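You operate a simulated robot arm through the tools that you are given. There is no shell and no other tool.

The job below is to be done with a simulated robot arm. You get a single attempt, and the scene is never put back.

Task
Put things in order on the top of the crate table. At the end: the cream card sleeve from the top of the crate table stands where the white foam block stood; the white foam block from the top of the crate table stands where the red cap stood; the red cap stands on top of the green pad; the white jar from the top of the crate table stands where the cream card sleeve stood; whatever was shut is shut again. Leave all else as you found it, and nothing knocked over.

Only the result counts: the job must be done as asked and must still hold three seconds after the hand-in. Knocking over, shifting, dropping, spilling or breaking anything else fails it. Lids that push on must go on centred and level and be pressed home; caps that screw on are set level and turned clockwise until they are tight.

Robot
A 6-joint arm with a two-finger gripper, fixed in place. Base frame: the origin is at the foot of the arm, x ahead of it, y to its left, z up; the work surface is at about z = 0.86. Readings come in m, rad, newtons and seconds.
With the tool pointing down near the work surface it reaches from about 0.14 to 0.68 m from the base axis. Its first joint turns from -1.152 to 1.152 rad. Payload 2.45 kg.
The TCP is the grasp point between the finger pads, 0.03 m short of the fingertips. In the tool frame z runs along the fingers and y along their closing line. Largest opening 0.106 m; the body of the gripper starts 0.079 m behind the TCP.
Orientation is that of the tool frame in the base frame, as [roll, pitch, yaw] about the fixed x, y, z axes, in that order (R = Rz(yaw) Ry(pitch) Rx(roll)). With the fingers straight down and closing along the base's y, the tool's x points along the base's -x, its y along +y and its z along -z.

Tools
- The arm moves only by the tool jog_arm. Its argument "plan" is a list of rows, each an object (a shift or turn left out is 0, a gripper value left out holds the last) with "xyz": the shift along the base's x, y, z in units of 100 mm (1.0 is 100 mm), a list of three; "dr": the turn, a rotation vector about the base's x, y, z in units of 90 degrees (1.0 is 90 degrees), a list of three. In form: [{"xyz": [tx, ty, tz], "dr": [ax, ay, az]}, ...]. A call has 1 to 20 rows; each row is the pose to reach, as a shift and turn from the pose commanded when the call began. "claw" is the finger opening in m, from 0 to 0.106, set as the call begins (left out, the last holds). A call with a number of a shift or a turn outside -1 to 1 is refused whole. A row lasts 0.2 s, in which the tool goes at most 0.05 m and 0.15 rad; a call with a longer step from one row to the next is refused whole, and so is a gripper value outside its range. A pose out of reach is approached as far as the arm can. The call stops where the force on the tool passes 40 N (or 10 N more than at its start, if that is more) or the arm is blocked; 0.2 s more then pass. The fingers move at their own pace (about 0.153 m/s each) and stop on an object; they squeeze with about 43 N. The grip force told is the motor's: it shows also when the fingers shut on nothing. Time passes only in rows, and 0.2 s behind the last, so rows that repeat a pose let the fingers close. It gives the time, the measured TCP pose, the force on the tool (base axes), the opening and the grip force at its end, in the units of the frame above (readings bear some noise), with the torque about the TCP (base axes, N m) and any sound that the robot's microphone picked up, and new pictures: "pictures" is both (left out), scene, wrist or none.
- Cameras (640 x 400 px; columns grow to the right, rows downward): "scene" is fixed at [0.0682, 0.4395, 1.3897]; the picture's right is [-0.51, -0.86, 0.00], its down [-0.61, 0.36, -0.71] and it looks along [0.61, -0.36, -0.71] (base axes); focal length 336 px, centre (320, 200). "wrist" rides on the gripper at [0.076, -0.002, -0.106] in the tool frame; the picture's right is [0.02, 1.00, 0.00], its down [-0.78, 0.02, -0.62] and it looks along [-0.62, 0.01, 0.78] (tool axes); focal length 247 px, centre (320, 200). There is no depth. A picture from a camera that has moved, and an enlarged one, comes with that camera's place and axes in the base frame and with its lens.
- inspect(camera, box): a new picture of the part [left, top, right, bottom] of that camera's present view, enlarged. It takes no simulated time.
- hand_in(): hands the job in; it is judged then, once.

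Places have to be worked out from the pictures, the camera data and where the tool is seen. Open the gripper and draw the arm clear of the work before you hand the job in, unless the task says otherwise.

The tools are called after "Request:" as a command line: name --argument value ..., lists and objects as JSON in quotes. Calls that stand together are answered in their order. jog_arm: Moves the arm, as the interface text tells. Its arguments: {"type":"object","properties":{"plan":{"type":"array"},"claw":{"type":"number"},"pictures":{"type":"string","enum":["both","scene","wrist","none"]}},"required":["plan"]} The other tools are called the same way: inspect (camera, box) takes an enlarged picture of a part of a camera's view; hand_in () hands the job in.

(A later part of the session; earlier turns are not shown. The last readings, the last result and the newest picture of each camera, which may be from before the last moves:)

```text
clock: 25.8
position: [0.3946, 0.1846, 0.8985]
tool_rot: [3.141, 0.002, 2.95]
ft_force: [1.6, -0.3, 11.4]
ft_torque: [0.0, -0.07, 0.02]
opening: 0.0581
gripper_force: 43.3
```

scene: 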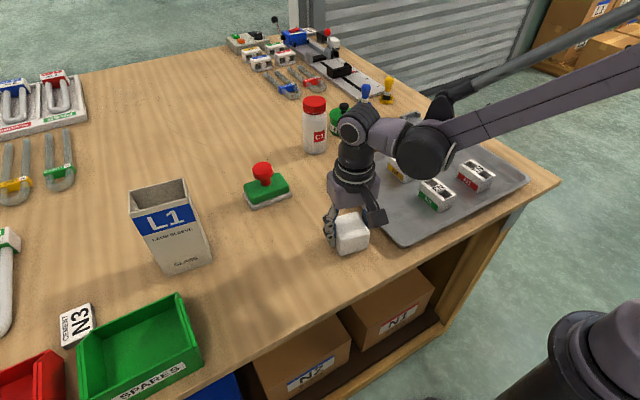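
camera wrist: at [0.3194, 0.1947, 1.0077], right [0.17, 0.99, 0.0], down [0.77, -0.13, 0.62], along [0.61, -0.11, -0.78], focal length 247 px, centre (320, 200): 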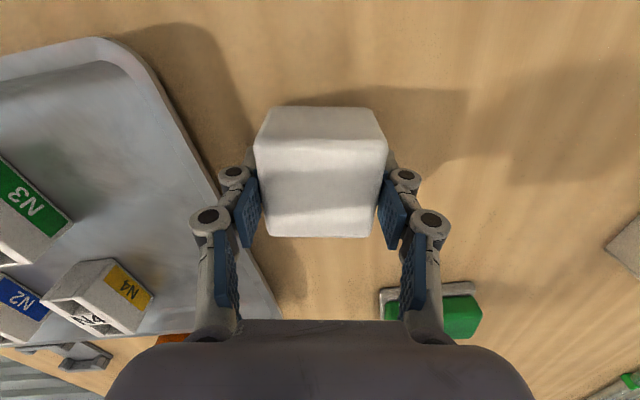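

Contact is made at 11 N. I'll ease up by about 0.7 mm and open slightly to release.

Request:
jog_arm --plan '[{"xyz": [0, 0, 0.007]}, {"xyz": [0, 0, 0.007]}]' --pictures "none"

Request:
jog_arm --plan '[{"xyz": [0, 0, 0]}, {"xyz": [0, 0, 0]}, {"xyz": [0, 0, 0]}]' --claw 0.074

```text
clock: 26.4
position: [0.394, 0.184, 0.8986]
tool_rot: [3.141, 0.002, 2.949]
ft_force: [0.8, 0.1, 0.4]
ft_torque: [-0.04, 0.02, 0.02]
opening: 0.0584
gripper_force: 42.7
```

```text
clock: 27.2
position: [0.3954, 0.1835, 0.8993]
tool_rot: [-3.141, 0.003, 2.95]
ft_force: [0.1, 0.2, 0.7]
ft_torque: [-0.01, 0.02, 0.04]
opening: 0.0738
gripper_force: 0.1
camera wrist: at [0.3191, 0.1953, 1.0046], right [0.17, 0.99, 0.0], down [0.77, -0.13, 0.62], along [0.61, -0.11, -0.78], focal length 247 px, centre (320, 200)
```

scene: 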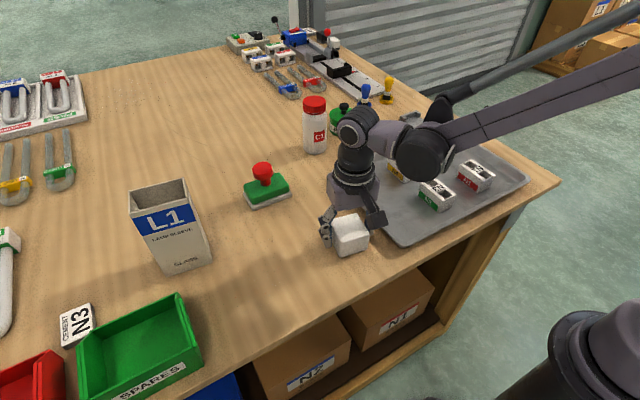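
wrist: 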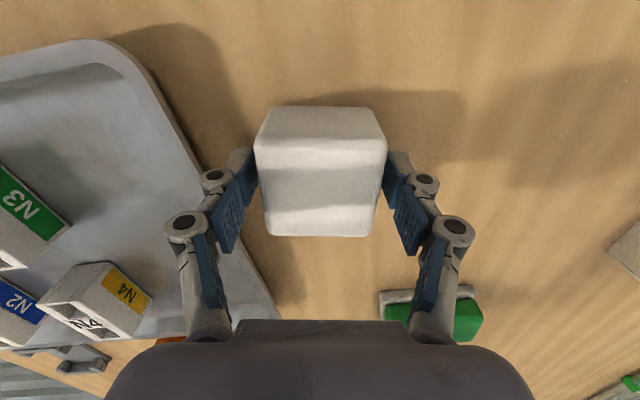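

The block is released. I'll lift straight up 100 mm and check its placement.

Request:
jog_arm --plan '[{"xyz": [0, 0, 0.1]}, {"xyz": [0, 0, 0.4]}, {"xyz": [0, 0, 0.75]}, {"xyz": [0, 0, 1.0]}, {"xyz": [0, 0, 1.0]}]'

Request:
inspect --camera "scene" --box '[310, 195, 390, 265]'

```text
clock: 28.4
position: [0.3958, 0.1835, 0.9987]
tool_rot: [-3.14, 0.002, 2.948]
ft_force: [-0.4, -0.5, 0.1]
ft_torque: [0.01, 0.02, -0.02]
opening: 0.0742
gripper_force: 0.1
camera wrist: at [0.3202, 0.1945, 1.1052], right [0.17, 0.99, 0.0], down [0.77, -0.13, 0.62], along [0.61, -0.11, -0.78], focal length 247 px, centre (320, 200)
```

scene: 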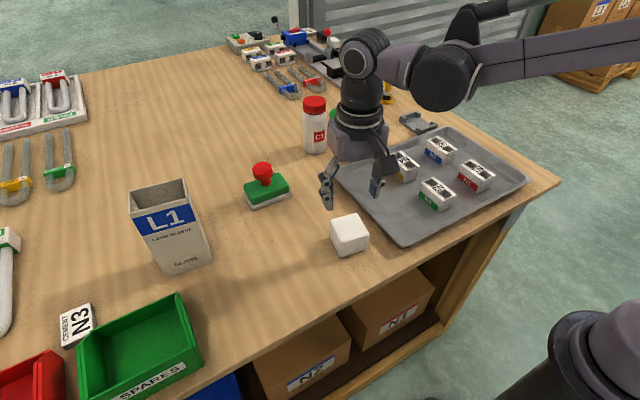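
wrist: 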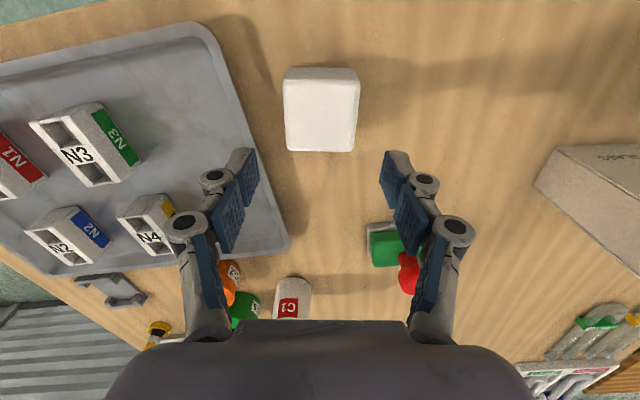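

```text
5.71 times, centred on (350, 230) of scene
camera zoom: at [0.0682, 0.4395, 1.3897], right [-0.51, -0.86, 0.0], down [-0.61, 0.36, -0.71], along [0.61, -0.36, -0.71], focal length 1922 px, centre (149, 29)
```

zoom: 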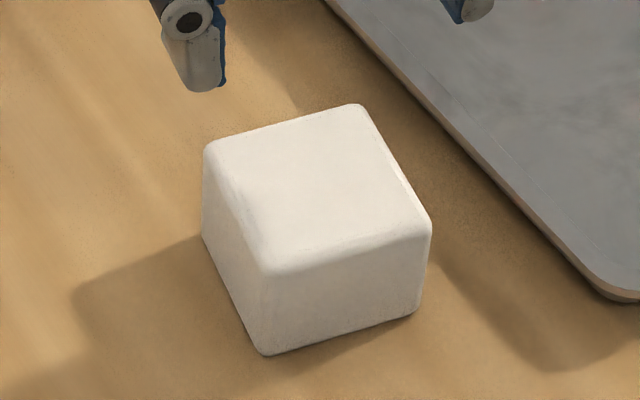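

The block's centre now measures about (0.391, 0.185), matching the cap's original spot within 3 mm. Next is the sleeve at about (0.5145, 0.4645), top z≈1.028, yaw about −8°. That is at the reach limit, so I'll tilt the tool about 30° outward, starting by moving up and over.

Request:
jog_arm --plan '[{"xyz": [0, 0.2, 0.3]}, {"xyz": [0, 0.45, 0.6]}, {"xyz": [0, 0.7, 0.9], "dr": [0, 0, 0.033]}, {"xyz": [0, 1.0, 1.0], "dr": [0, 0, 0.033]}, {"xyz": [0, 1.0, 1.0], "dr": [0, 0, 0.033]}]' --claw 0.106 --pictures "none"

Request:
jog_arm --plan '[{"xyz": [0, 0.3, 0], "dr": [-0.0115, -0.0825, 0]}, {"xyz": [0, 0.6, 0], "dr": [-0.023, -0.165, 0]}, {"xyz": [0, 0.9, 0], "dr": [-0.035, -0.2475, 0]}, {"xyz": [0, 1.0, 0], "dr": [-0.0464, -0.33, 0]}, {"xyz": [0, 1.0, 0], "dr": [-0.0464, -0.33, 0]}]'

```text
clock: 29.6
position: [0.3961, 0.2828, 1.099]
tool_rot: [3.141, 0.002, 2.998]
ft_force: [-0.1, 0.4, 0.4]
ft_torque: [0.03, -0.03, 0.0]
opening: 0.106
gripper_force: 0.0
```

```text
clock: 30.8
position: [0.395, 0.384, 1.098]
tool_rot: [3.141, 0.529, 3.004]
ft_force: [0.2, 0.2, -0.5]
ft_torque: [-0.02, 0.03, 0.03]
opening: 0.1061
gripper_force: 0.0
camera wrist: at [0.275, 0.3966, 1.1512], right [0.12, 0.99, -0.01], down [0.36, -0.03, 0.93], along [0.92, -0.12, -0.37], focal length 247 px, centre (320, 200)
```

scene: 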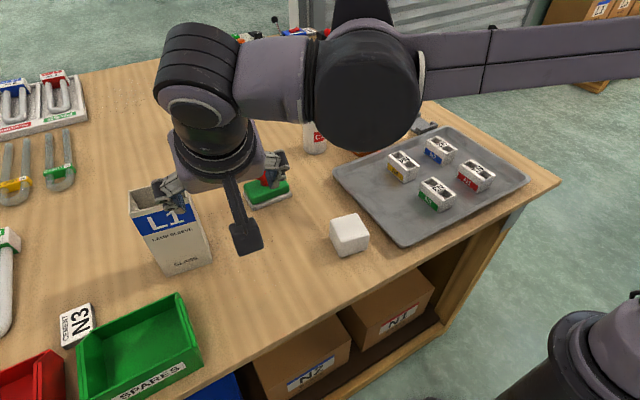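
wrist: 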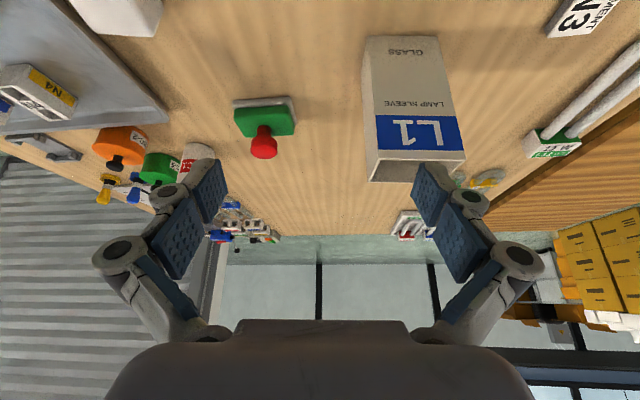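

The tilt worked at about 30° with the closing axis matching the sleeve's yaw. I'll move toward the sleeve, staying above its top.

Request:
jog_arm --plan '[{"xyz": [0.2, 0.2, 0]}, {"xyz": [0.4, 0.4, 0]}, {"xyz": [0.6, 0.6, 0]}, {"xyz": [0.8, 0.82, 0]}, {"xyz": [0.8, 0.82, 0]}]'

```text
clock: 32.0
position: [0.4755, 0.4658, 1.0999]
tool_rot: [-3.141, 0.524, 3.001]
ft_force: [0.1, -0.8, 0.4]
ft_torque: [0.01, 0.02, 0.03]
opening: 0.1059
gripper_force: 0.0
camera wrist: at [0.3568, 0.4784, 1.1523], right [0.12, 0.99, -0.01], down [0.37, -0.03, 0.93], along [0.92, -0.12, -0.37], focal length 247 px, centre (320, 200)
```

scene: 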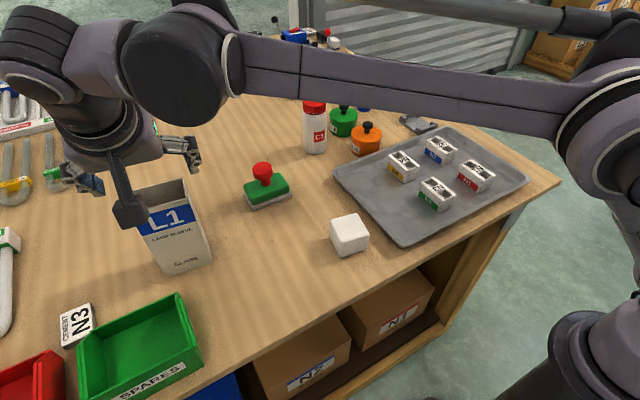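
wrist: 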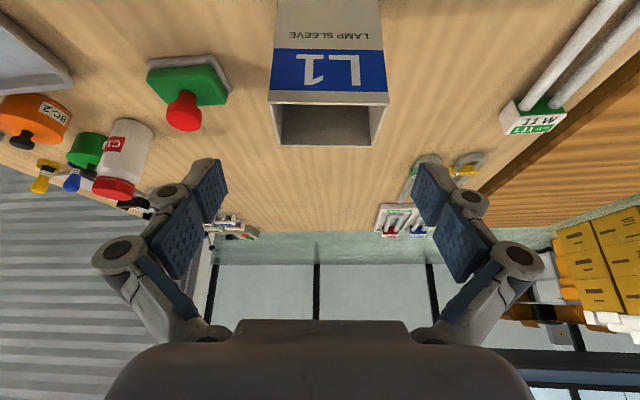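

The sleeve's top is in view, slightly right of centre. I'll zoom in to compute its exact offset.

Request:
inspect --camera "wrist" --box '[250, 30, 410, 160]'

```text
3.08 times, centred on (330, 95) of wrist
camera zoom: at [0.3568, 0.4784, 1.1523], right [0.12, 0.99, -0.01], down [0.37, -0.03, 0.93], along [0.92, -0.12, -0.37], focal length 760 px, centre (289, 523)
```

zoom: 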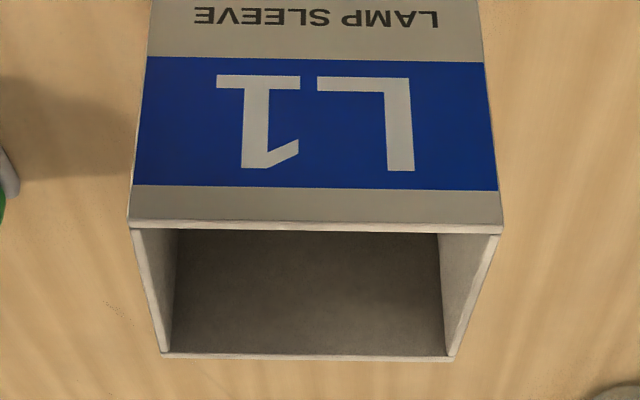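

Sleeve centre confirmed at about (0.5145, 0.463), yaw −7.3°, 83×51 mm. I'll move forward over it, still above the top, and recheck.

Request:
jog_arm --plan '[{"xyz": [0.16, 0, 0], "dr": [0, 0, 0.004]}, {"xyz": [0.325, -0.01, 0], "dr": [0, 0, 0.007]}, {"xyz": [0.325, -0.01, -0.1], "dr": [0, 0, 0.007]}, {"xyz": [0.325, -0.01, -0.1], "dr": [0, 0, 0.007]}]'

```text
clock: 33.0
position: [0.5078, 0.4634, 1.0882]
tool_rot: [-3.14, 0.524, 3.011]
ft_force: [-0.3, 0.0, 0.5]
ft_torque: [0.05, -0.03, -0.01]
opening: 0.106
gripper_force: 0.1
camera wrist: at [0.3892, 0.4761, 1.1426], right [0.11, 0.99, -0.01], down [0.37, -0.03, 0.93], along [0.92, -0.11, -0.37], focal length 247 px, centre (320, 200)
```

scene: 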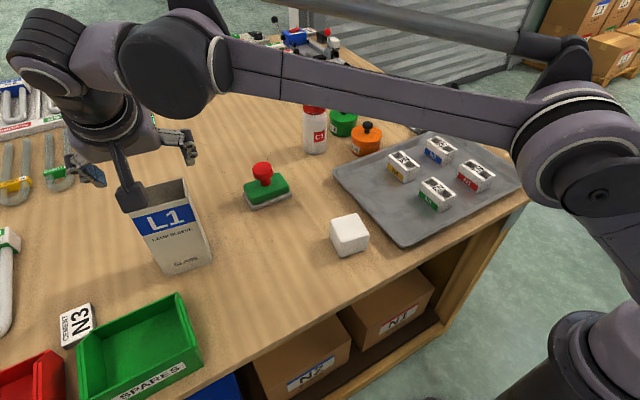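
wrist: 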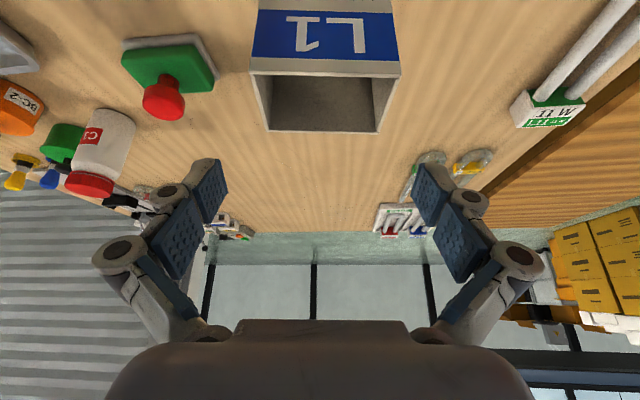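

The sleeve is about 3 mm to +y of the gripper's mid-plane. I'll correct that and descend until the tips just straddle its top.

Request:
jog_arm --plan '[{"xyz": [0.004, 0.03, 0]}, {"xyz": [0.004, 0.03, -0.2]}, {"xyz": [0.004, 0.03, -0.4]}, {"xyz": [0.004, 0.03, -0.55]}, {"xyz": [0.004, 0.03, -0.55]}]'

```text
clock: 34.2
position: [0.5067, 0.4689, 1.0332]
tool_rot: [-3.141, 0.523, 3.013]
ft_force: [-0.1, -0.2, 0.3]
ft_torque: [-0.01, -0.02, -0.01]
opening: 0.1062
gripper_force: 0.1
camera wrist: at [0.3886, 0.4806, 1.0863], right [0.11, 0.99, -0.01], down [0.37, -0.03, 0.93], along [0.92, -0.11, -0.37], focal length 247 px, centre (320, 200)
```

scene: 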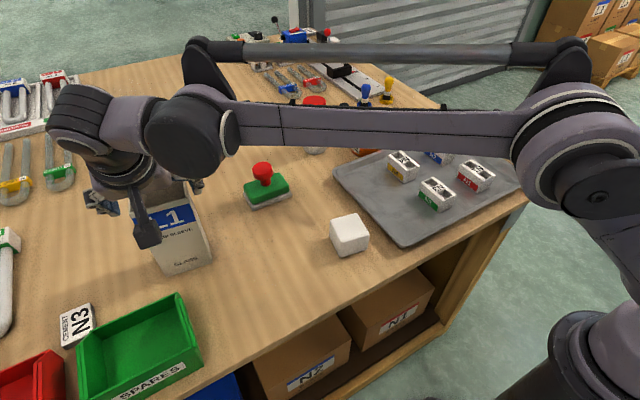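
wrist: 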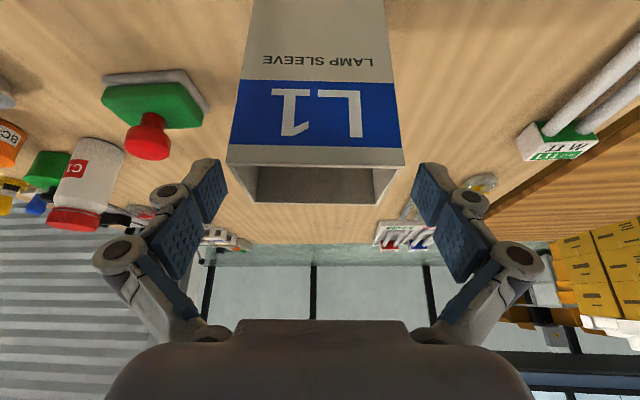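

The tips are just at the rim level. I'll zoom to verify the lateral centring before going lower.

Request:
inspect --camera "wrist" --box '[210, 130, 430, 230]'

Request:
inspect --camera "scene" --box '[60, 140, 230, 280]'

```text
2.91 times, centred on (320, 180) of wrist
camera zoom: at [0.3886, 0.4806, 1.0863], right [0.11, 0.99, -0.01], down [0.37, -0.03, 0.93], along [0.92, -0.11, -0.37], focal length 718 px, centre (320, 258)
```

zoom: 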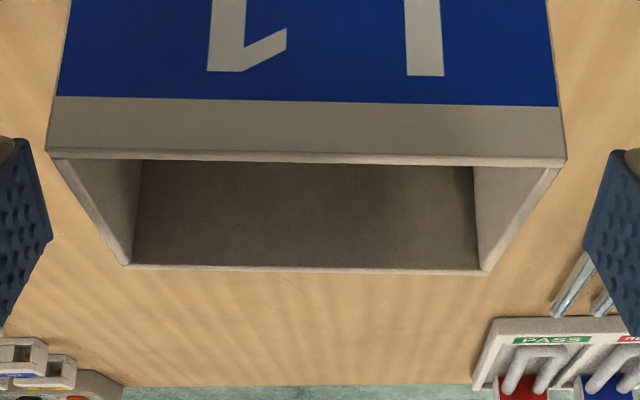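

```text
2.86 times, centred on (145, 210) of scene
camera zoom: at [0.0682, 0.4395, 1.3897], right [-0.51, -0.86, 0.0], down [-0.61, 0.36, -0.71], along [0.61, -0.36, -0.71], focal length 961 px, centre (820, 171)
```

zoom: 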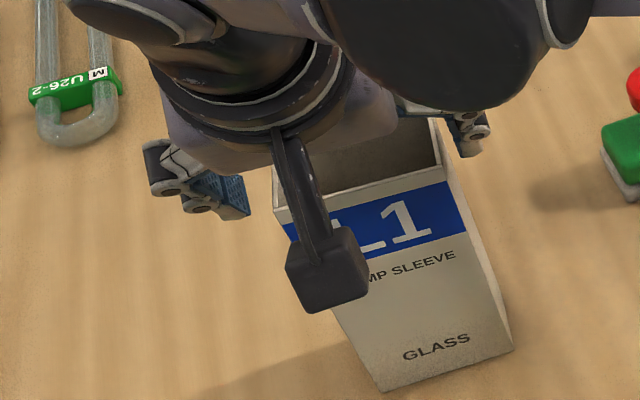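

The sleeve is now about 2.7 mm to −y of the mid-plane, so I'll shift back that much and descend to grip height (TCP z≈0.987).

Request:
jog_arm --plan '[{"xyz": [-0.003, -0.026, 0]}, {"xyz": [-0.003, -0.026, -0.15]}, {"xyz": [-0.003, -0.026, -0.3]}, {"xyz": [-0.003, -0.026, -0.46]}, {"xyz": [-0.003, -0.026, -0.46]}]'

Request:
inspect --camera "wrist" --box '[200, 130, 440, 280]'

```text
clock: 35.4
position: [0.5087, 0.4644, 0.9884]
tool_rot: [3.142, 0.524, 3.012]
ft_force: [-0.6, -0.6, 0.0]
ft_torque: [0.03, 0.0, -0.04]
opening: 0.1062
gripper_force: 0.0
camera wrist: at [0.3885, 0.4768, 1.0407], right [0.11, 0.99, -0.01], down [0.37, -0.03, 0.93], along [0.92, -0.11, -0.37], focal length 247 px, centre (320, 200)
```

scene: 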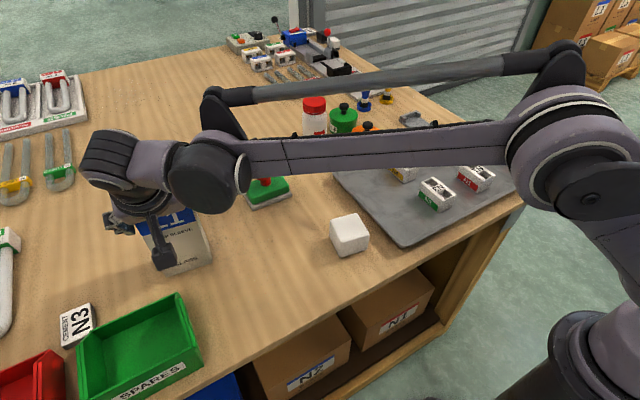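
wrist: 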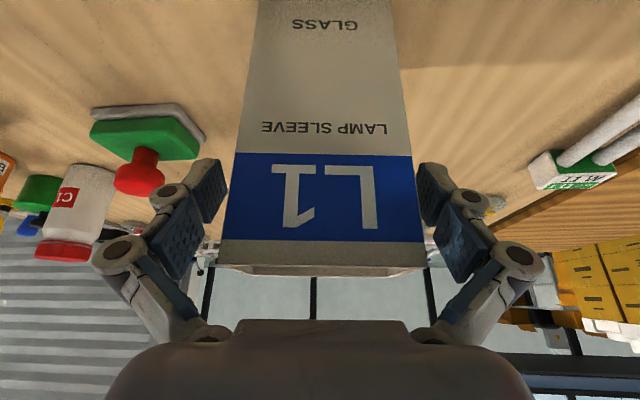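

```text
2.67 times, centred on (320, 205) of wrist
camera zoom: at [0.3885, 0.4768, 1.0407], right [0.11, 0.99, -0.01], down [0.37, -0.03, 0.93], along [0.92, -0.11, -0.37], focal length 659 px, centre (320, 187)
```

zoom: 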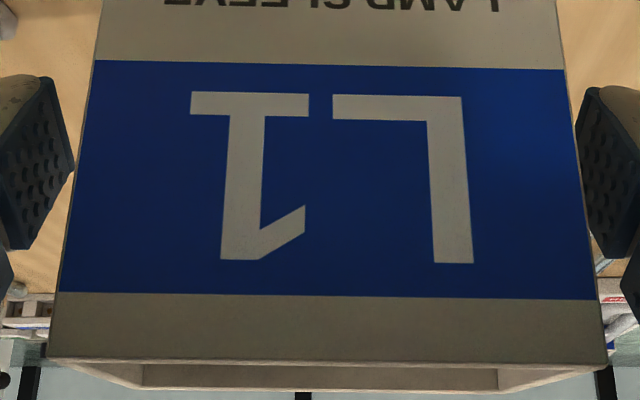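

Centring is within about 1 mm. I'll close the fingers on the sleeve now.

Request:
jog_arm --plan '[{"xyz": [0, 0, 0]}, {"xyz": [0, 0, 0]}, {"xyz": [0, 0, 0]}]' --claw 0.079

```text
clock: 36.2
position: [0.5078, 0.464, 0.9868]
tool_rot: [3.142, 0.525, 3.013]
ft_force: [-1.0, 2.2, 6.4]
ft_torque: [-0.12, 0.05, -0.01]
opening: 0.0824
gripper_force: 42.7
camera wrist: at [0.3882, 0.4769, 1.0412], right [0.11, 0.99, -0.01], down [0.37, -0.03, 0.93], along [0.92, -0.11, -0.37], focal length 247 px, centre (320, 200)
```

scene: 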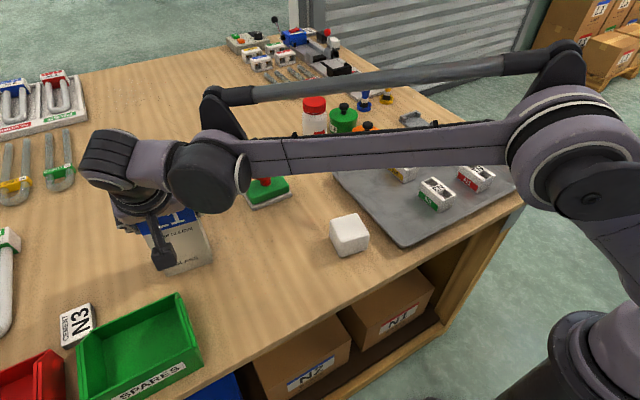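
wrist: 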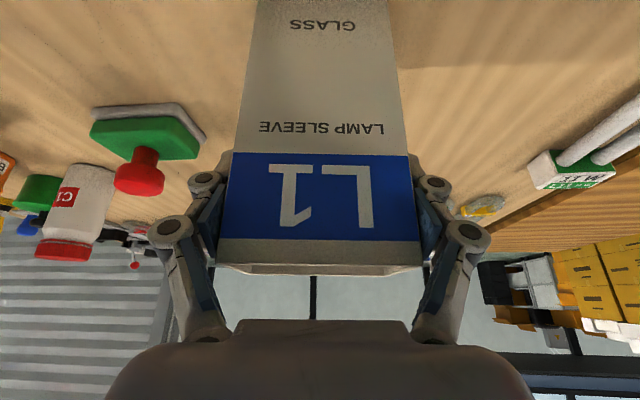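

The sleeve is gripped at 82 mm. I'll lift it 40 mm and check that it comes cleanly.

Request:
jog_arm --plan '[{"xyz": [0, 0, 0.05]}, {"xyz": [0, 0, 0.15]}, {"xyz": [0, 0, 0.3]}, {"xyz": [0, 0, 0.4]}, {"xyz": [0, 0, 0.4]}]'

Request:
inspect --camera "scene" --box '[80, 120, 260, 290]'

```text
clock: 37.4
position: [0.5094, 0.4653, 1.03]
tool_rot: [3.141, 0.524, 3.014]
ft_force: [0.1, -0.5, -1.7]
ft_torque: [0.02, 0.0, 0.01]
opening: 0.0827
gripper_force: 43.2
camera wrist: at [0.3899, 0.4771, 1.0822], right [0.11, 0.99, -0.01], down [0.37, -0.03, 0.93], along [0.92, -0.11, -0.37], focal length 247 px, centre (320, 200)
```

scene: 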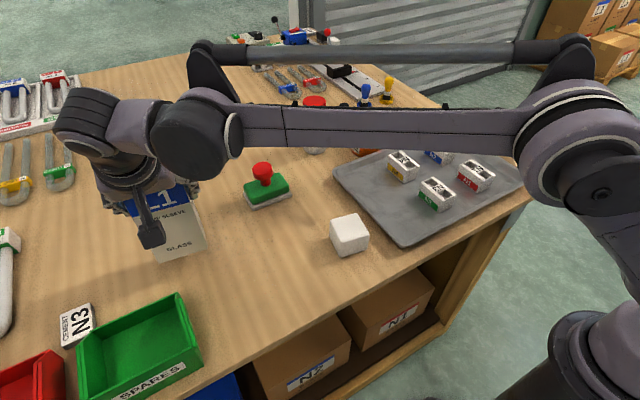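
wrist: 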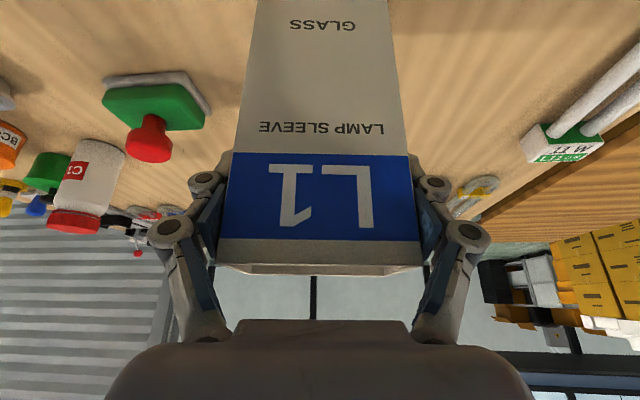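

```text
2.35 times, centred on (170, 205) of scene
camera zoom: at [0.0682, 0.4395, 1.3897], right [-0.51, -0.86, 0.0], down [-0.61, 0.36, -0.71], along [0.61, -0.36, -0.71], focal length 792 px, centre (673, 188)
```

zoom: 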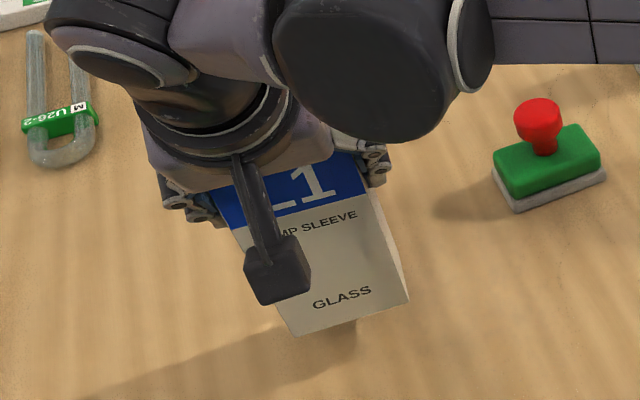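

The sleeve lifted cleanly and hangs upright. I'll carry it toward the block's old spot.

Request:
jog_arm --plan '[{"xyz": [-0.15, -0.26, 0]}, {"xyz": [-0.3, -0.52, 0]}, {"xyz": [-0.45, -0.78, 0]}, {"xyz": [-0.57, -1.0, 0]}, {"xyz": [-0.57, -1.0, 0]}]' --pictures "none"

Request:
jog_arm --plan '[{"xyz": [-0.1, -0.2, 0]}, {"xyz": [-0.218, -0.385, 0]}, {"xyz": [-0.218, -0.385, -0.15]}, {"xyz": [-0.218, -0.385, -0.3]}, {"xyz": [-0.218, -0.385, -0.36]}, {"xyz": [-0.218, -0.385, -0.36]}]'

Request:
inspect --camera "scene" --box '[160, 130, 340, 300]'

```text
clock: 38.6
position: [0.4515, 0.3651, 1.0289]
tool_rot: [3.141, 0.526, 3.012]
ft_force: [-0.1, -0.5, -0.8]
ft_torque: [-0.04, 0.01, 0.01]
opening: 0.083
gripper_force: 42.8
```

```text
clock: 40.0
position: [0.4292, 0.3283, 0.9926]
tool_rot: [3.142, 0.523, 3.014]
ft_force: [0.8, 0.3, -0.2]
ft_torque: [0.0, 0.02, -0.02]
opening: 0.0827
gripper_force: 43.1
camera wrist: at [0.3102, 0.3398, 1.0448], right [0.11, 0.99, -0.01], down [0.37, -0.03, 0.93], along [0.92, -0.11, -0.37], focal length 247 px, centre (320, 200)
```

scene: 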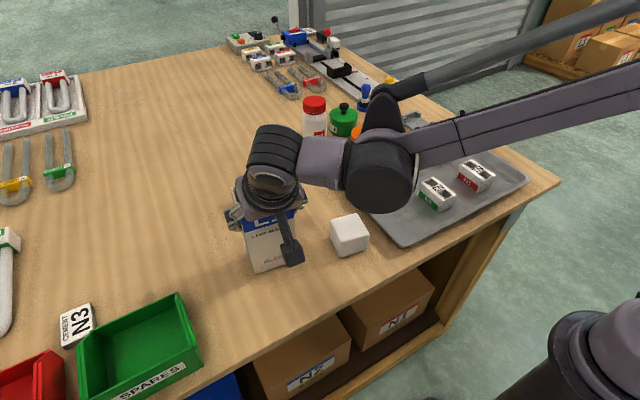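
wrist: 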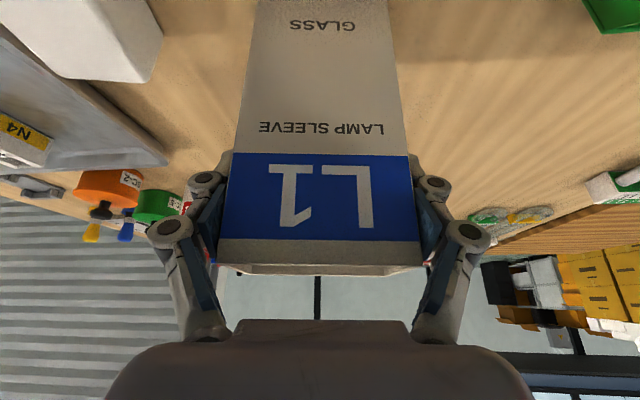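

```text
2.35 times, centred on (250, 215) of scene
camera zoom: at [0.0682, 0.4395, 1.3897], right [-0.51, -0.86, 0.0], down [-0.61, 0.36, -0.71], along [0.61, -0.36, -0.71], focal length 792 px, centre (485, 165)
```

zoom: 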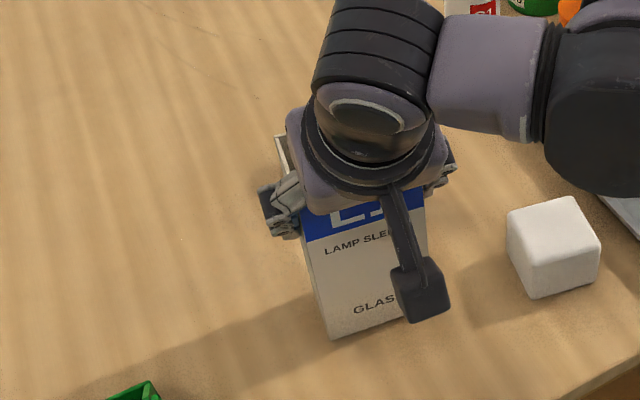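

The sleeve's near corner measures within 2 mm of where it should be. It is about 4 mm above the table, so I'll lower gently.

Request:
jog_arm --plan '[{"xyz": [0, 0, -0.015]}, {"xyz": [0, 0, -0.03]}, {"xyz": [0, 0, -0.038]}, {"xyz": [0, 0, -0.038]}]' --pictures "none"

```text
clock: 41.0
position: [0.4287, 0.3267, 0.9887]
tool_rot: [3.14, 0.527, 3.013]
ft_force: [0.3, -0.1, -0.5]
ft_torque: [0.04, -0.01, 0.01]
opening: 0.0827
gripper_force: 43.3
```

No contact yet; I'll lower another 2 mm.

Request:
jog_arm --plan '[{"xyz": [0, 0, -0.01]}, {"xyz": [0, 0, -0.02]}, {"xyz": [0, 0, -0.02]}]' --pictures "none"

```text
clock: 41.8
position: [0.428, 0.3271, 0.9871]
tool_rot: [-3.141, 0.526, 3.014]
ft_force: [-5.8, -2.0, 30.2]
ft_torque: [-0.07, -0.2, -0.05]
opening: 0.0828
gripper_force: 42.9
```

Contact is firm at 30 N. I'll ease up about 1.5 mm to unload.

Request:
jog_arm --plan '[{"xyz": [0, 0, 0.007]}, {"xyz": [0, 0, 0.014]}, {"xyz": [0, 0, 0.014]}]' --pictures "none"

```text
clock: 42.6
position: [0.4299, 0.3263, 0.9874]
tool_rot: [3.14, 0.525, 3.013]
ft_force: [2.0, 0.5, 6.1]
ft_torque: [-0.15, -0.6, 0.13]
opening: 0.0828
gripper_force: 43.0
```

Nearly unloaded at 6 N. I'll release the sleeve now.

Request:
jog_arm --plan '[{"xyz": [0, 0, 0.003]}, {"xyz": [0, 0, 0.003]}]' --pictures "none"

Request:
jog_arm --plan '[{"xyz": [0, 0, 0]}, {"xyz": [0, 0, 0]}, {"xyz": [0, 0, 0]}]' --claw 0.106

```text
clock: 43.2
position: [0.429, 0.3267, 0.988]
tool_rot: [-3.141, 0.522, 3.013]
ft_force: [0.0, 0.2, 0.2]
ft_torque: [0.03, 0.0, -0.04]
opening: 0.0825
gripper_force: 43.2
```

```text
clock: 44.0
position: [0.4289, 0.3265, 0.9884]
tool_rot: [-3.141, 0.526, 3.012]
ft_force: [0.7, -0.1, -0.1]
ft_torque: [-0.01, 0.01, -0.01]
opening: 0.1061
gripper_force: 0.1
camera wrist: at [0.3097, 0.339, 1.0415], right [0.11, 0.99, -0.01], down [0.37, -0.03, 0.93], along [0.92, -0.11, -0.37], focal length 247 px, centre (320, 200)
```

scene: 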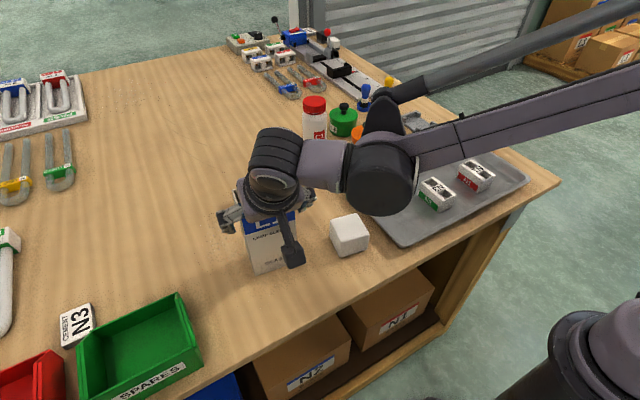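
wrist: 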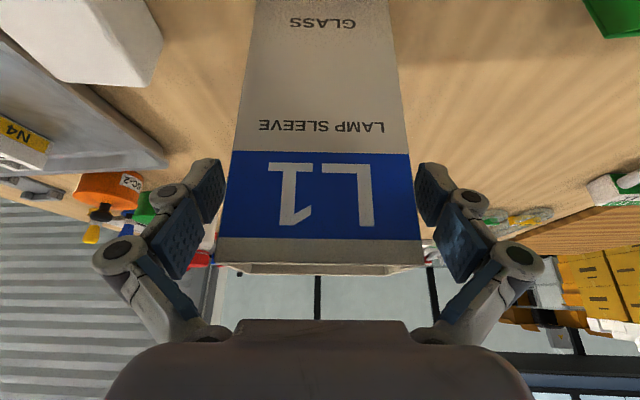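

Fingers are clear of the sleeve, which stands upright. I'll rise straight up 100 mm.

Request:
jog_arm --plan '[{"xyz": [0, 0, 0.15]}, {"xyz": [0, 0, 0.45]}, {"xyz": [0, 0, 0.75]}, {"xyz": [0, 0, 1.0]}, {"xyz": [0, 0, 1.0]}]'

Request:
inspect --camera "scene" --box '[190, 150, 370, 300]'

```text
clock: 45.2
position: [0.4298, 0.3278, 1.0879]
tool_rot: [3.141, 0.524, 3.01]
ft_force: [-0.5, 0.6, 0.2]
ft_torque: [-0.01, 0.0, -0.03]
opening: 0.106
gripper_force: 0.0
camera wrist: at [0.3111, 0.3389, 1.1415], right [0.11, 0.99, -0.01], down [0.37, -0.03, 0.93], along [0.92, -0.11, -0.37], focal length 247 px, centre (320, 200)
```

scene: 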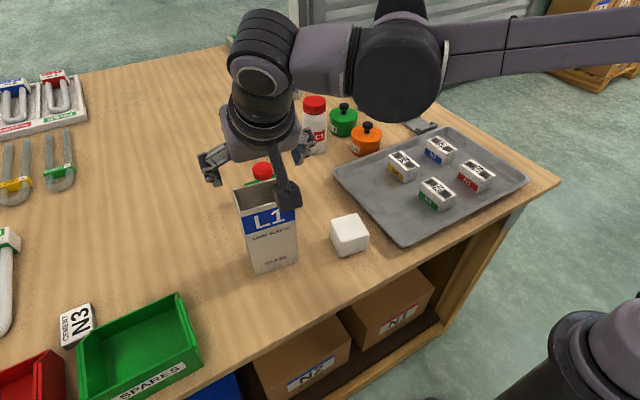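
wrist: 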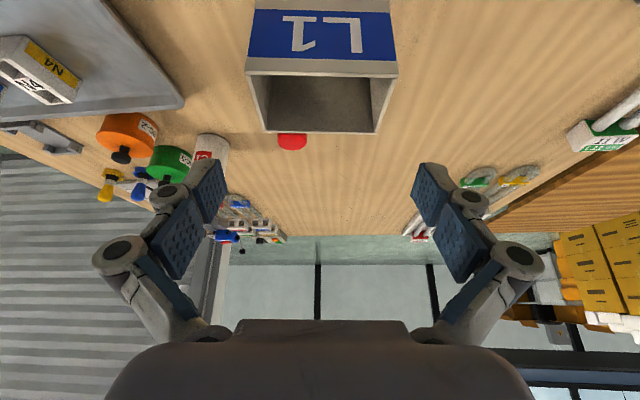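

```text
2.67 times, centred on (280, 225) of scene
camera zoom: at [0.0682, 0.4395, 1.3897], right [-0.51, -0.86, 0.0], down [-0.61, 0.36, -0.71], along [0.61, -0.36, -0.71], focal length 897 px, centre (427, 133)
```

zoom: 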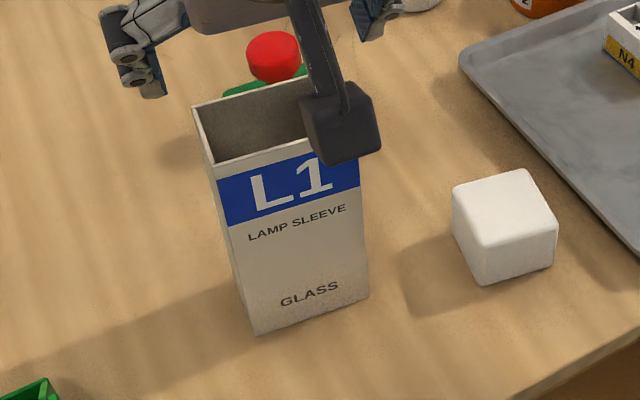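

The sleeve stands at about (0.434, 0.326), right on the block's old spot. Now the jar, near (0.698, 0.083) with its lid top at about 0.994. I'll travel there high and with the same tilt.

Request:
jog_arm --plan '[{"xyz": [0.1, -0.2, 0.1]}, {"xyz": [0.3, -0.45, 0.1]}, {"xyz": [0.55, -0.75, 0.1]}, {"xyz": [0.8, -1.0, 0.1]}, {"xyz": [0.8, -1.0, 0.1]}]' --pictures "none"

Request:
jog_arm --plan '[{"xyz": [0.25, -0.3, 0]}, {"xyz": [0.5, -0.6, 0]}, {"xyz": [0.75, -0.9, 0]}, {"xyz": [0.95, -1.0, 0]}, {"xyz": [0.95, -1.0, 0]}]'

```text
clock: 46.4
position: [0.5087, 0.2274, 1.0993]
tool_rot: [3.142, 0.526, 3.013]
ft_force: [-0.5, 0.0, -0.5]
ft_torque: [0.01, -0.05, 0.02]
opening: 0.1062
gripper_force: 0.1
```

```text
clock: 47.6
position: [0.6042, 0.1246, 1.0978]
tool_rot: [-3.141, 0.524, 3.013]
ft_force: [-0.4, -0.5, 0.6]
ft_torque: [-0.01, -0.01, -0.03]
opening: 0.1059
gripper_force: 0.1
camera wrist: at [0.485, 0.1376, 1.1509], right [0.11, 0.99, -0.01], down [0.37, -0.03, 0.93], along [0.92, -0.11, -0.37], focal length 247 px, centre (320, 200)
```

scene: 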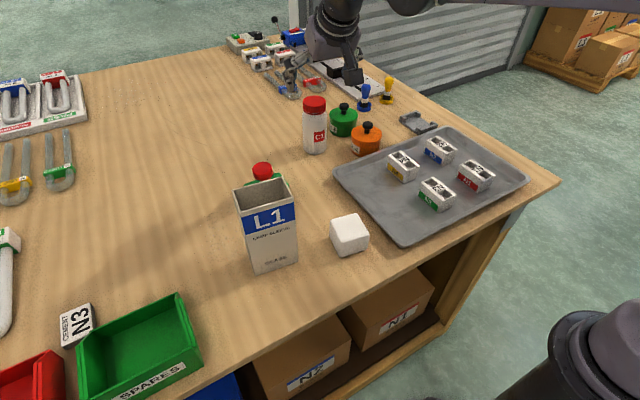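
wrist: 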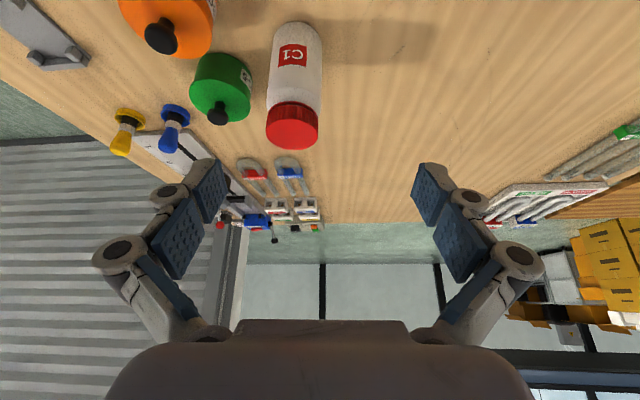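

Now the scene is clear and the jar is well visible in the wrist view. I'll zoom in on both to fix the jar's centre and heights, and to check S, the sleeve's old place.

Request:
inspect --camera "wrist" --box '[170, 10, 362, 160]'

Request:
inspect --camera "scene" --box '[280, 85, 390, 165]'

Request:
inspect --camera "scene" --box '[60, 150, 300, 300]'

```text
2.67 times, centred on (266, 85) of wrist
camera zoom: at [0.485, 0.1376, 1.1509], right [0.11, 0.99, -0.01], down [0.37, -0.03, 0.93], along [0.92, -0.11, -0.37], focal length 659 px, centre (464, 507)
```

zoom: 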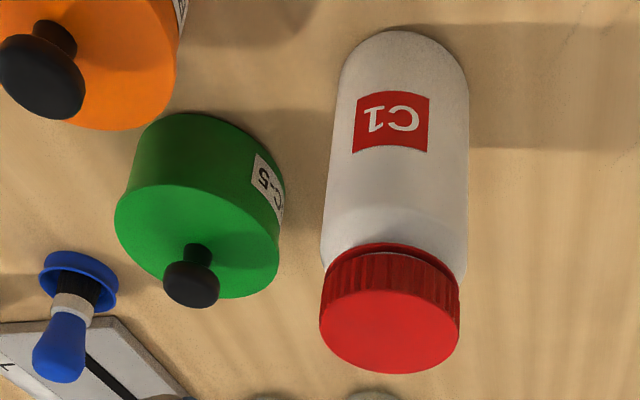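

```text
5.00 times, centred on (335, 125) of scene
camera zoom: at [0.0682, 0.4395, 1.3897], right [-0.51, -0.86, 0.0], down [-0.61, 0.36, -0.71], along [0.61, -0.36, -0.71], focal length 1682 px, centre (245, 575)
```

zoom: 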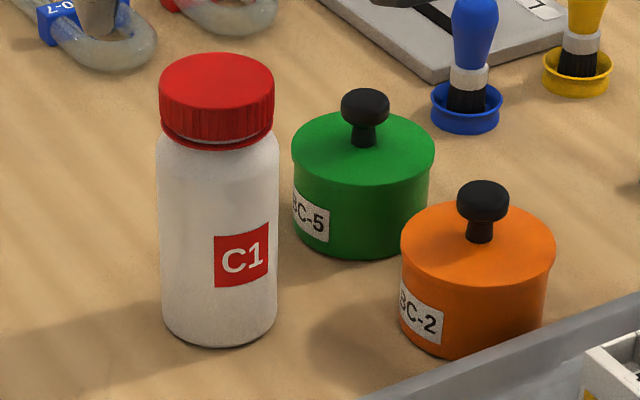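

```text
2.67 times, centred on (180, 225) of scene
camera zoom: at [0.0682, 0.4395, 1.3897], right [-0.51, -0.86, 0.0], down [-0.61, 0.36, -0.71], along [0.61, -0.36, -0.71], focal length 897 px, centre (693, 133)
```

zoom: 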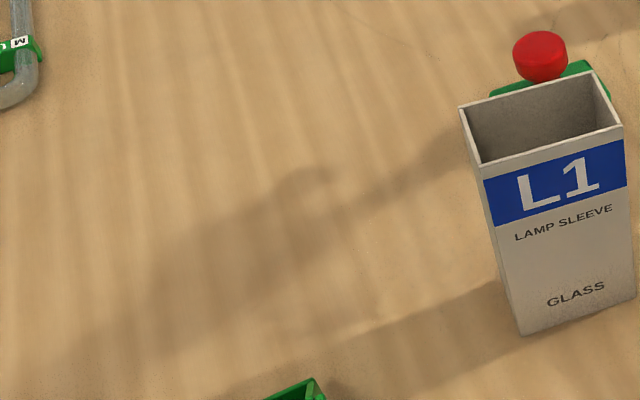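

The jar is about 60 mm in diameter, centred near (0.694, 0.0835), with its lid from z≈0.970 to 0.994. The sleeve's old place is empty. I'll move above the jar with a 0.09 opening and the tips still above the lid.

Request:
jog_arm --plan '[{"xyz": [0.25, -0.12, 0]}, {"xyz": [0.5, -0.24, -0.1]}, {"xyz": [0.75, -0.36, -0.2]}, {"xyz": [0.875, -0.415, -0.33]}, {"xyz": [0.875, -0.415, -0.33]}]' --claw 0.092

Request:
inspect --camera "wrist" --box '[220, 20, 420, 170]'

Request:
inspect --camera "scene" --box '[250, 30, 410, 165]'

```text
clock: 48.8
position: [0.6918, 0.085, 1.0632]
tool_rot: [3.141, 0.524, 3.014]
ft_force: [0.7, 0.0, -0.1]
ft_torque: [-0.01, 0.01, 0.0]
opening: 0.0921
gripper_force: 0.1
camera wrist: at [0.5731, 0.0969, 1.1173], right [0.11, 0.99, -0.01], down [0.37, -0.03, 0.93], along [0.92, -0.11, -0.37], focal length 247 px, centre (320, 200)
```

scene: 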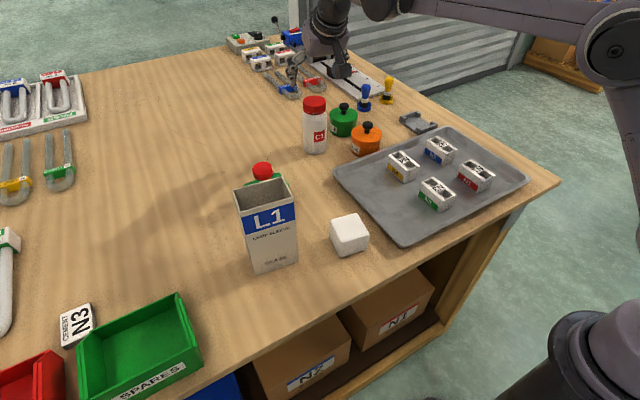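
wrist: 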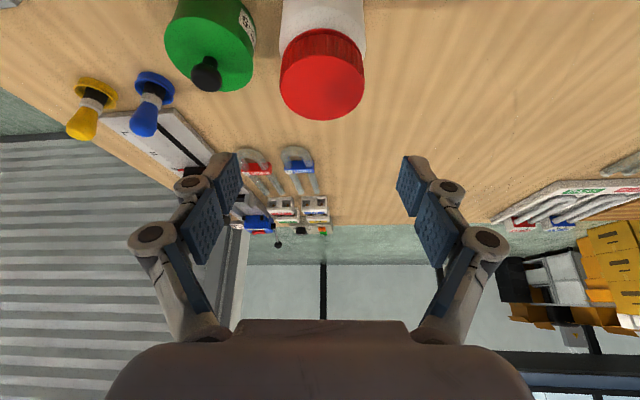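

```text
2.67 times, centred on (320, 95) of wrist
camera zoom: at [0.5731, 0.0969, 1.1173], right [0.11, 0.99, -0.01], down [0.37, -0.03, 0.93], along [0.92, -0.11, -0.37], focal length 659 px, centre (320, 480)
```

zoom: 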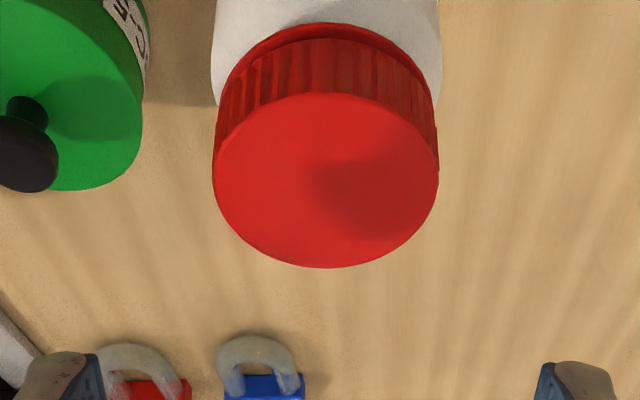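

```text
2.96 times, centred on (330, 98) of scene
camera zoom: at [0.0682, 0.4395, 1.3897], right [-0.51, -0.86, 0.0], down [-0.61, 0.36, -0.71], along [0.61, -0.36, -0.71], focal length 997 px, centre (290, 504)
```

zoom: 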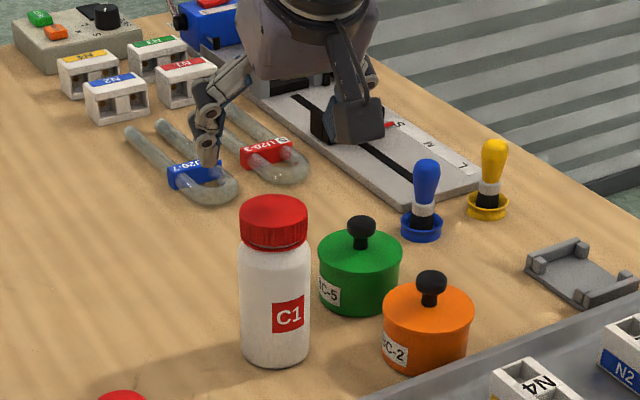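

The lid is centred laterally within 1 mm and the forward offset is small. I'll descend 100 mm straddling the jar.

Request:
jog_arm --plan '[{"xyz": [0.02, 0, -0.15]}, {"xyz": [0.02, 0, -0.35]}, {"xyz": [0.02, 0, -0.6]}, {"xyz": [0.02, 0, -0.85]}, {"xyz": [0.02, 0, -1.0]}, {"xyz": [0.02, 0, -1.0]}]'

Request:
inspect --camera "wrist" --box '[200, 60, 440, 260]'

Request:
inspect --camera "scene" --box '[250, 50, 410, 165]'

```text
clock: 50.2
position: [0.6931, 0.084, 0.9637]
tool_rot: [3.141, 0.523, 3.012]
ft_force: [0.0, -0.3, -0.5]
ft_torque: [-0.02, 0.01, -0.02]
opening: 0.092
gripper_force: 0.1
camera wrist: at [0.5738, 0.0972, 1.0173], right [0.11, 0.99, -0.01], down [0.37, -0.03, 0.93], along [0.92, -0.11, -0.37], focal length 247 px, centre (320, 200)
```

scene: 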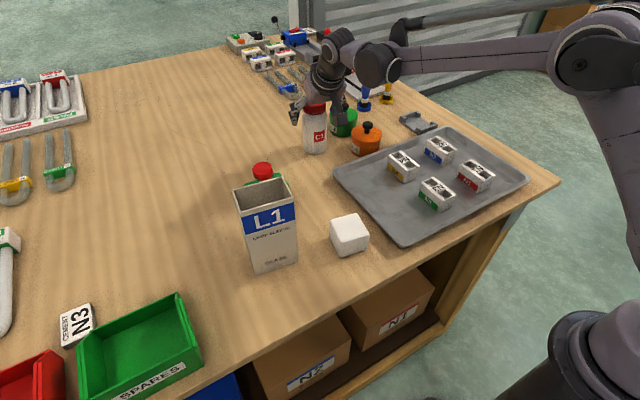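
wrist: 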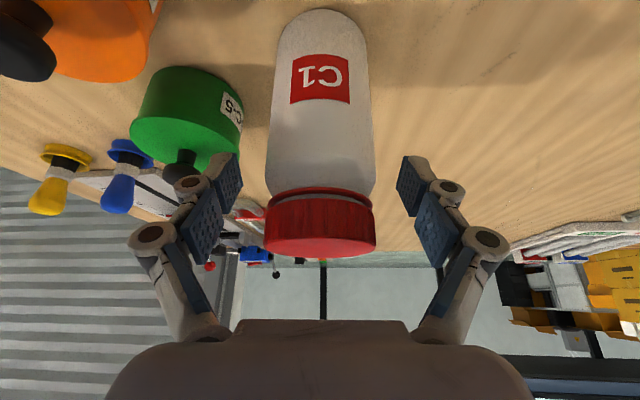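

```text
2.00 times, centred on (320, 160) of wrist
camera zoom: at [0.5738, 0.0972, 1.0173], right [0.11, 0.99, -0.01], down [0.37, -0.03, 0.93], along [0.92, -0.11, -0.37], focal length 494 px, centre (320, 280)
```

zoom: 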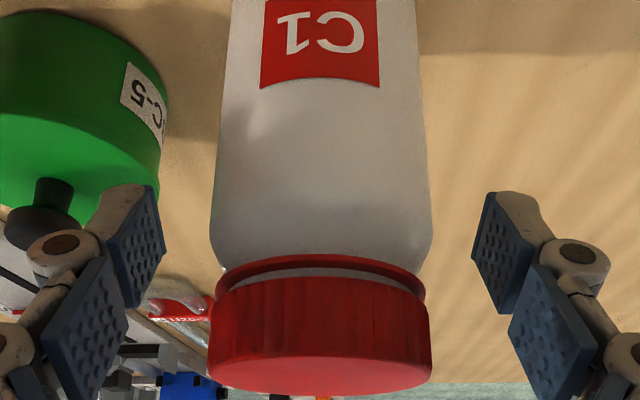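

```text
3.48 times, centred on (330, 108) of scene
camera zoom: at [0.0682, 0.4395, 1.3897], right [-0.51, -0.86, 0.0], down [-0.61, 0.36, -0.71], along [0.61, -0.36, -0.71], focal length 1170 px, centre (285, 522)
```

zoom: 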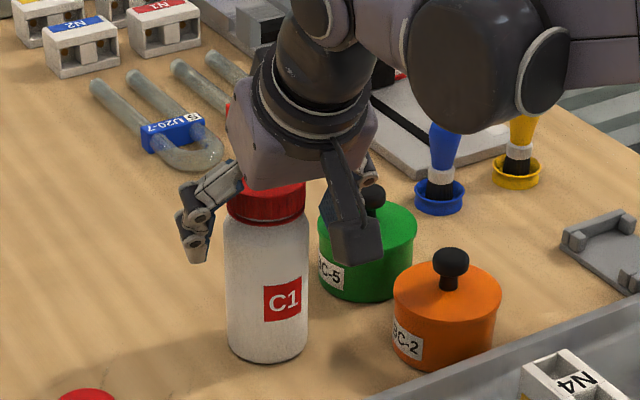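

The jar body is centred (cols 211–431 in the zoom), and the −y finger is clear of the green pot. I'll descend the last 28 mm.

Request:
jog_arm --plan '[{"xyz": [0, 0, -0.1]}, {"xyz": [0, 0, -0.2]}, {"xyz": [0, 0, -0.28]}, {"xyz": [0, 0, -0.28]}]'

Request:
inspect --camera "scene" --box '[270, 60, 400, 165]'

```text
clock: 51.2
position: [0.6942, 0.0863, 0.9372]
tool_rot: [-3.141, 0.524, 3.012]
ft_force: [0.4, -0.5, -1.1]
ft_torque: [0.0, 0.02, 0.0]
opening: 0.0922
gripper_force: 0.1
camera wrist: at [0.5741, 0.0978, 0.9903], right [0.11, 0.99, -0.01], down [0.37, -0.03, 0.93], along [0.92, -0.11, -0.37], focal length 247 px, centre (320, 200)
```

scene: 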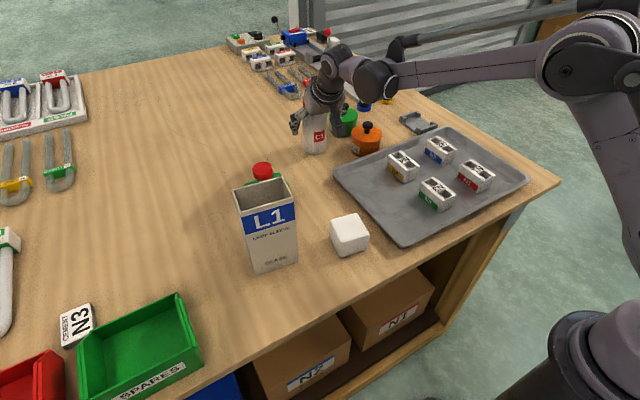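
wrist: 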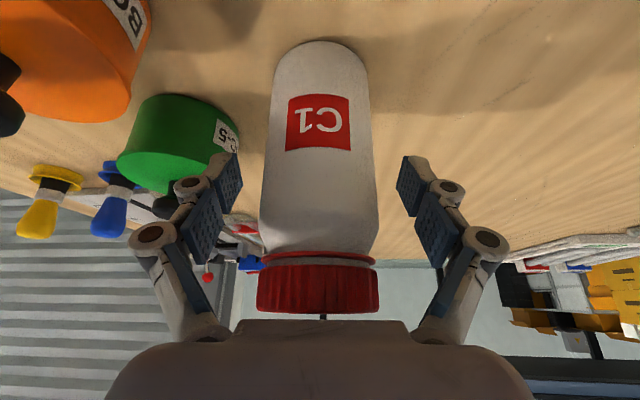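

```text
3.81 times, centred on (335, 112) of scene
camera zoom: at [0.0682, 0.4395, 1.3897], right [-0.51, -0.86, 0.0], down [-0.61, 0.36, -0.71], along [0.61, -0.36, -0.71], focal length 1282 px, centre (263, 533)
```

zoom: 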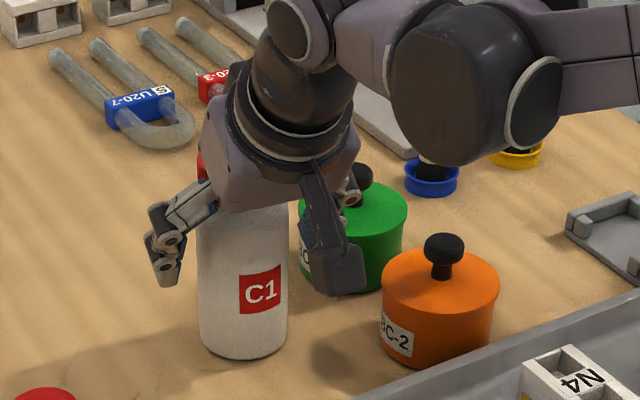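

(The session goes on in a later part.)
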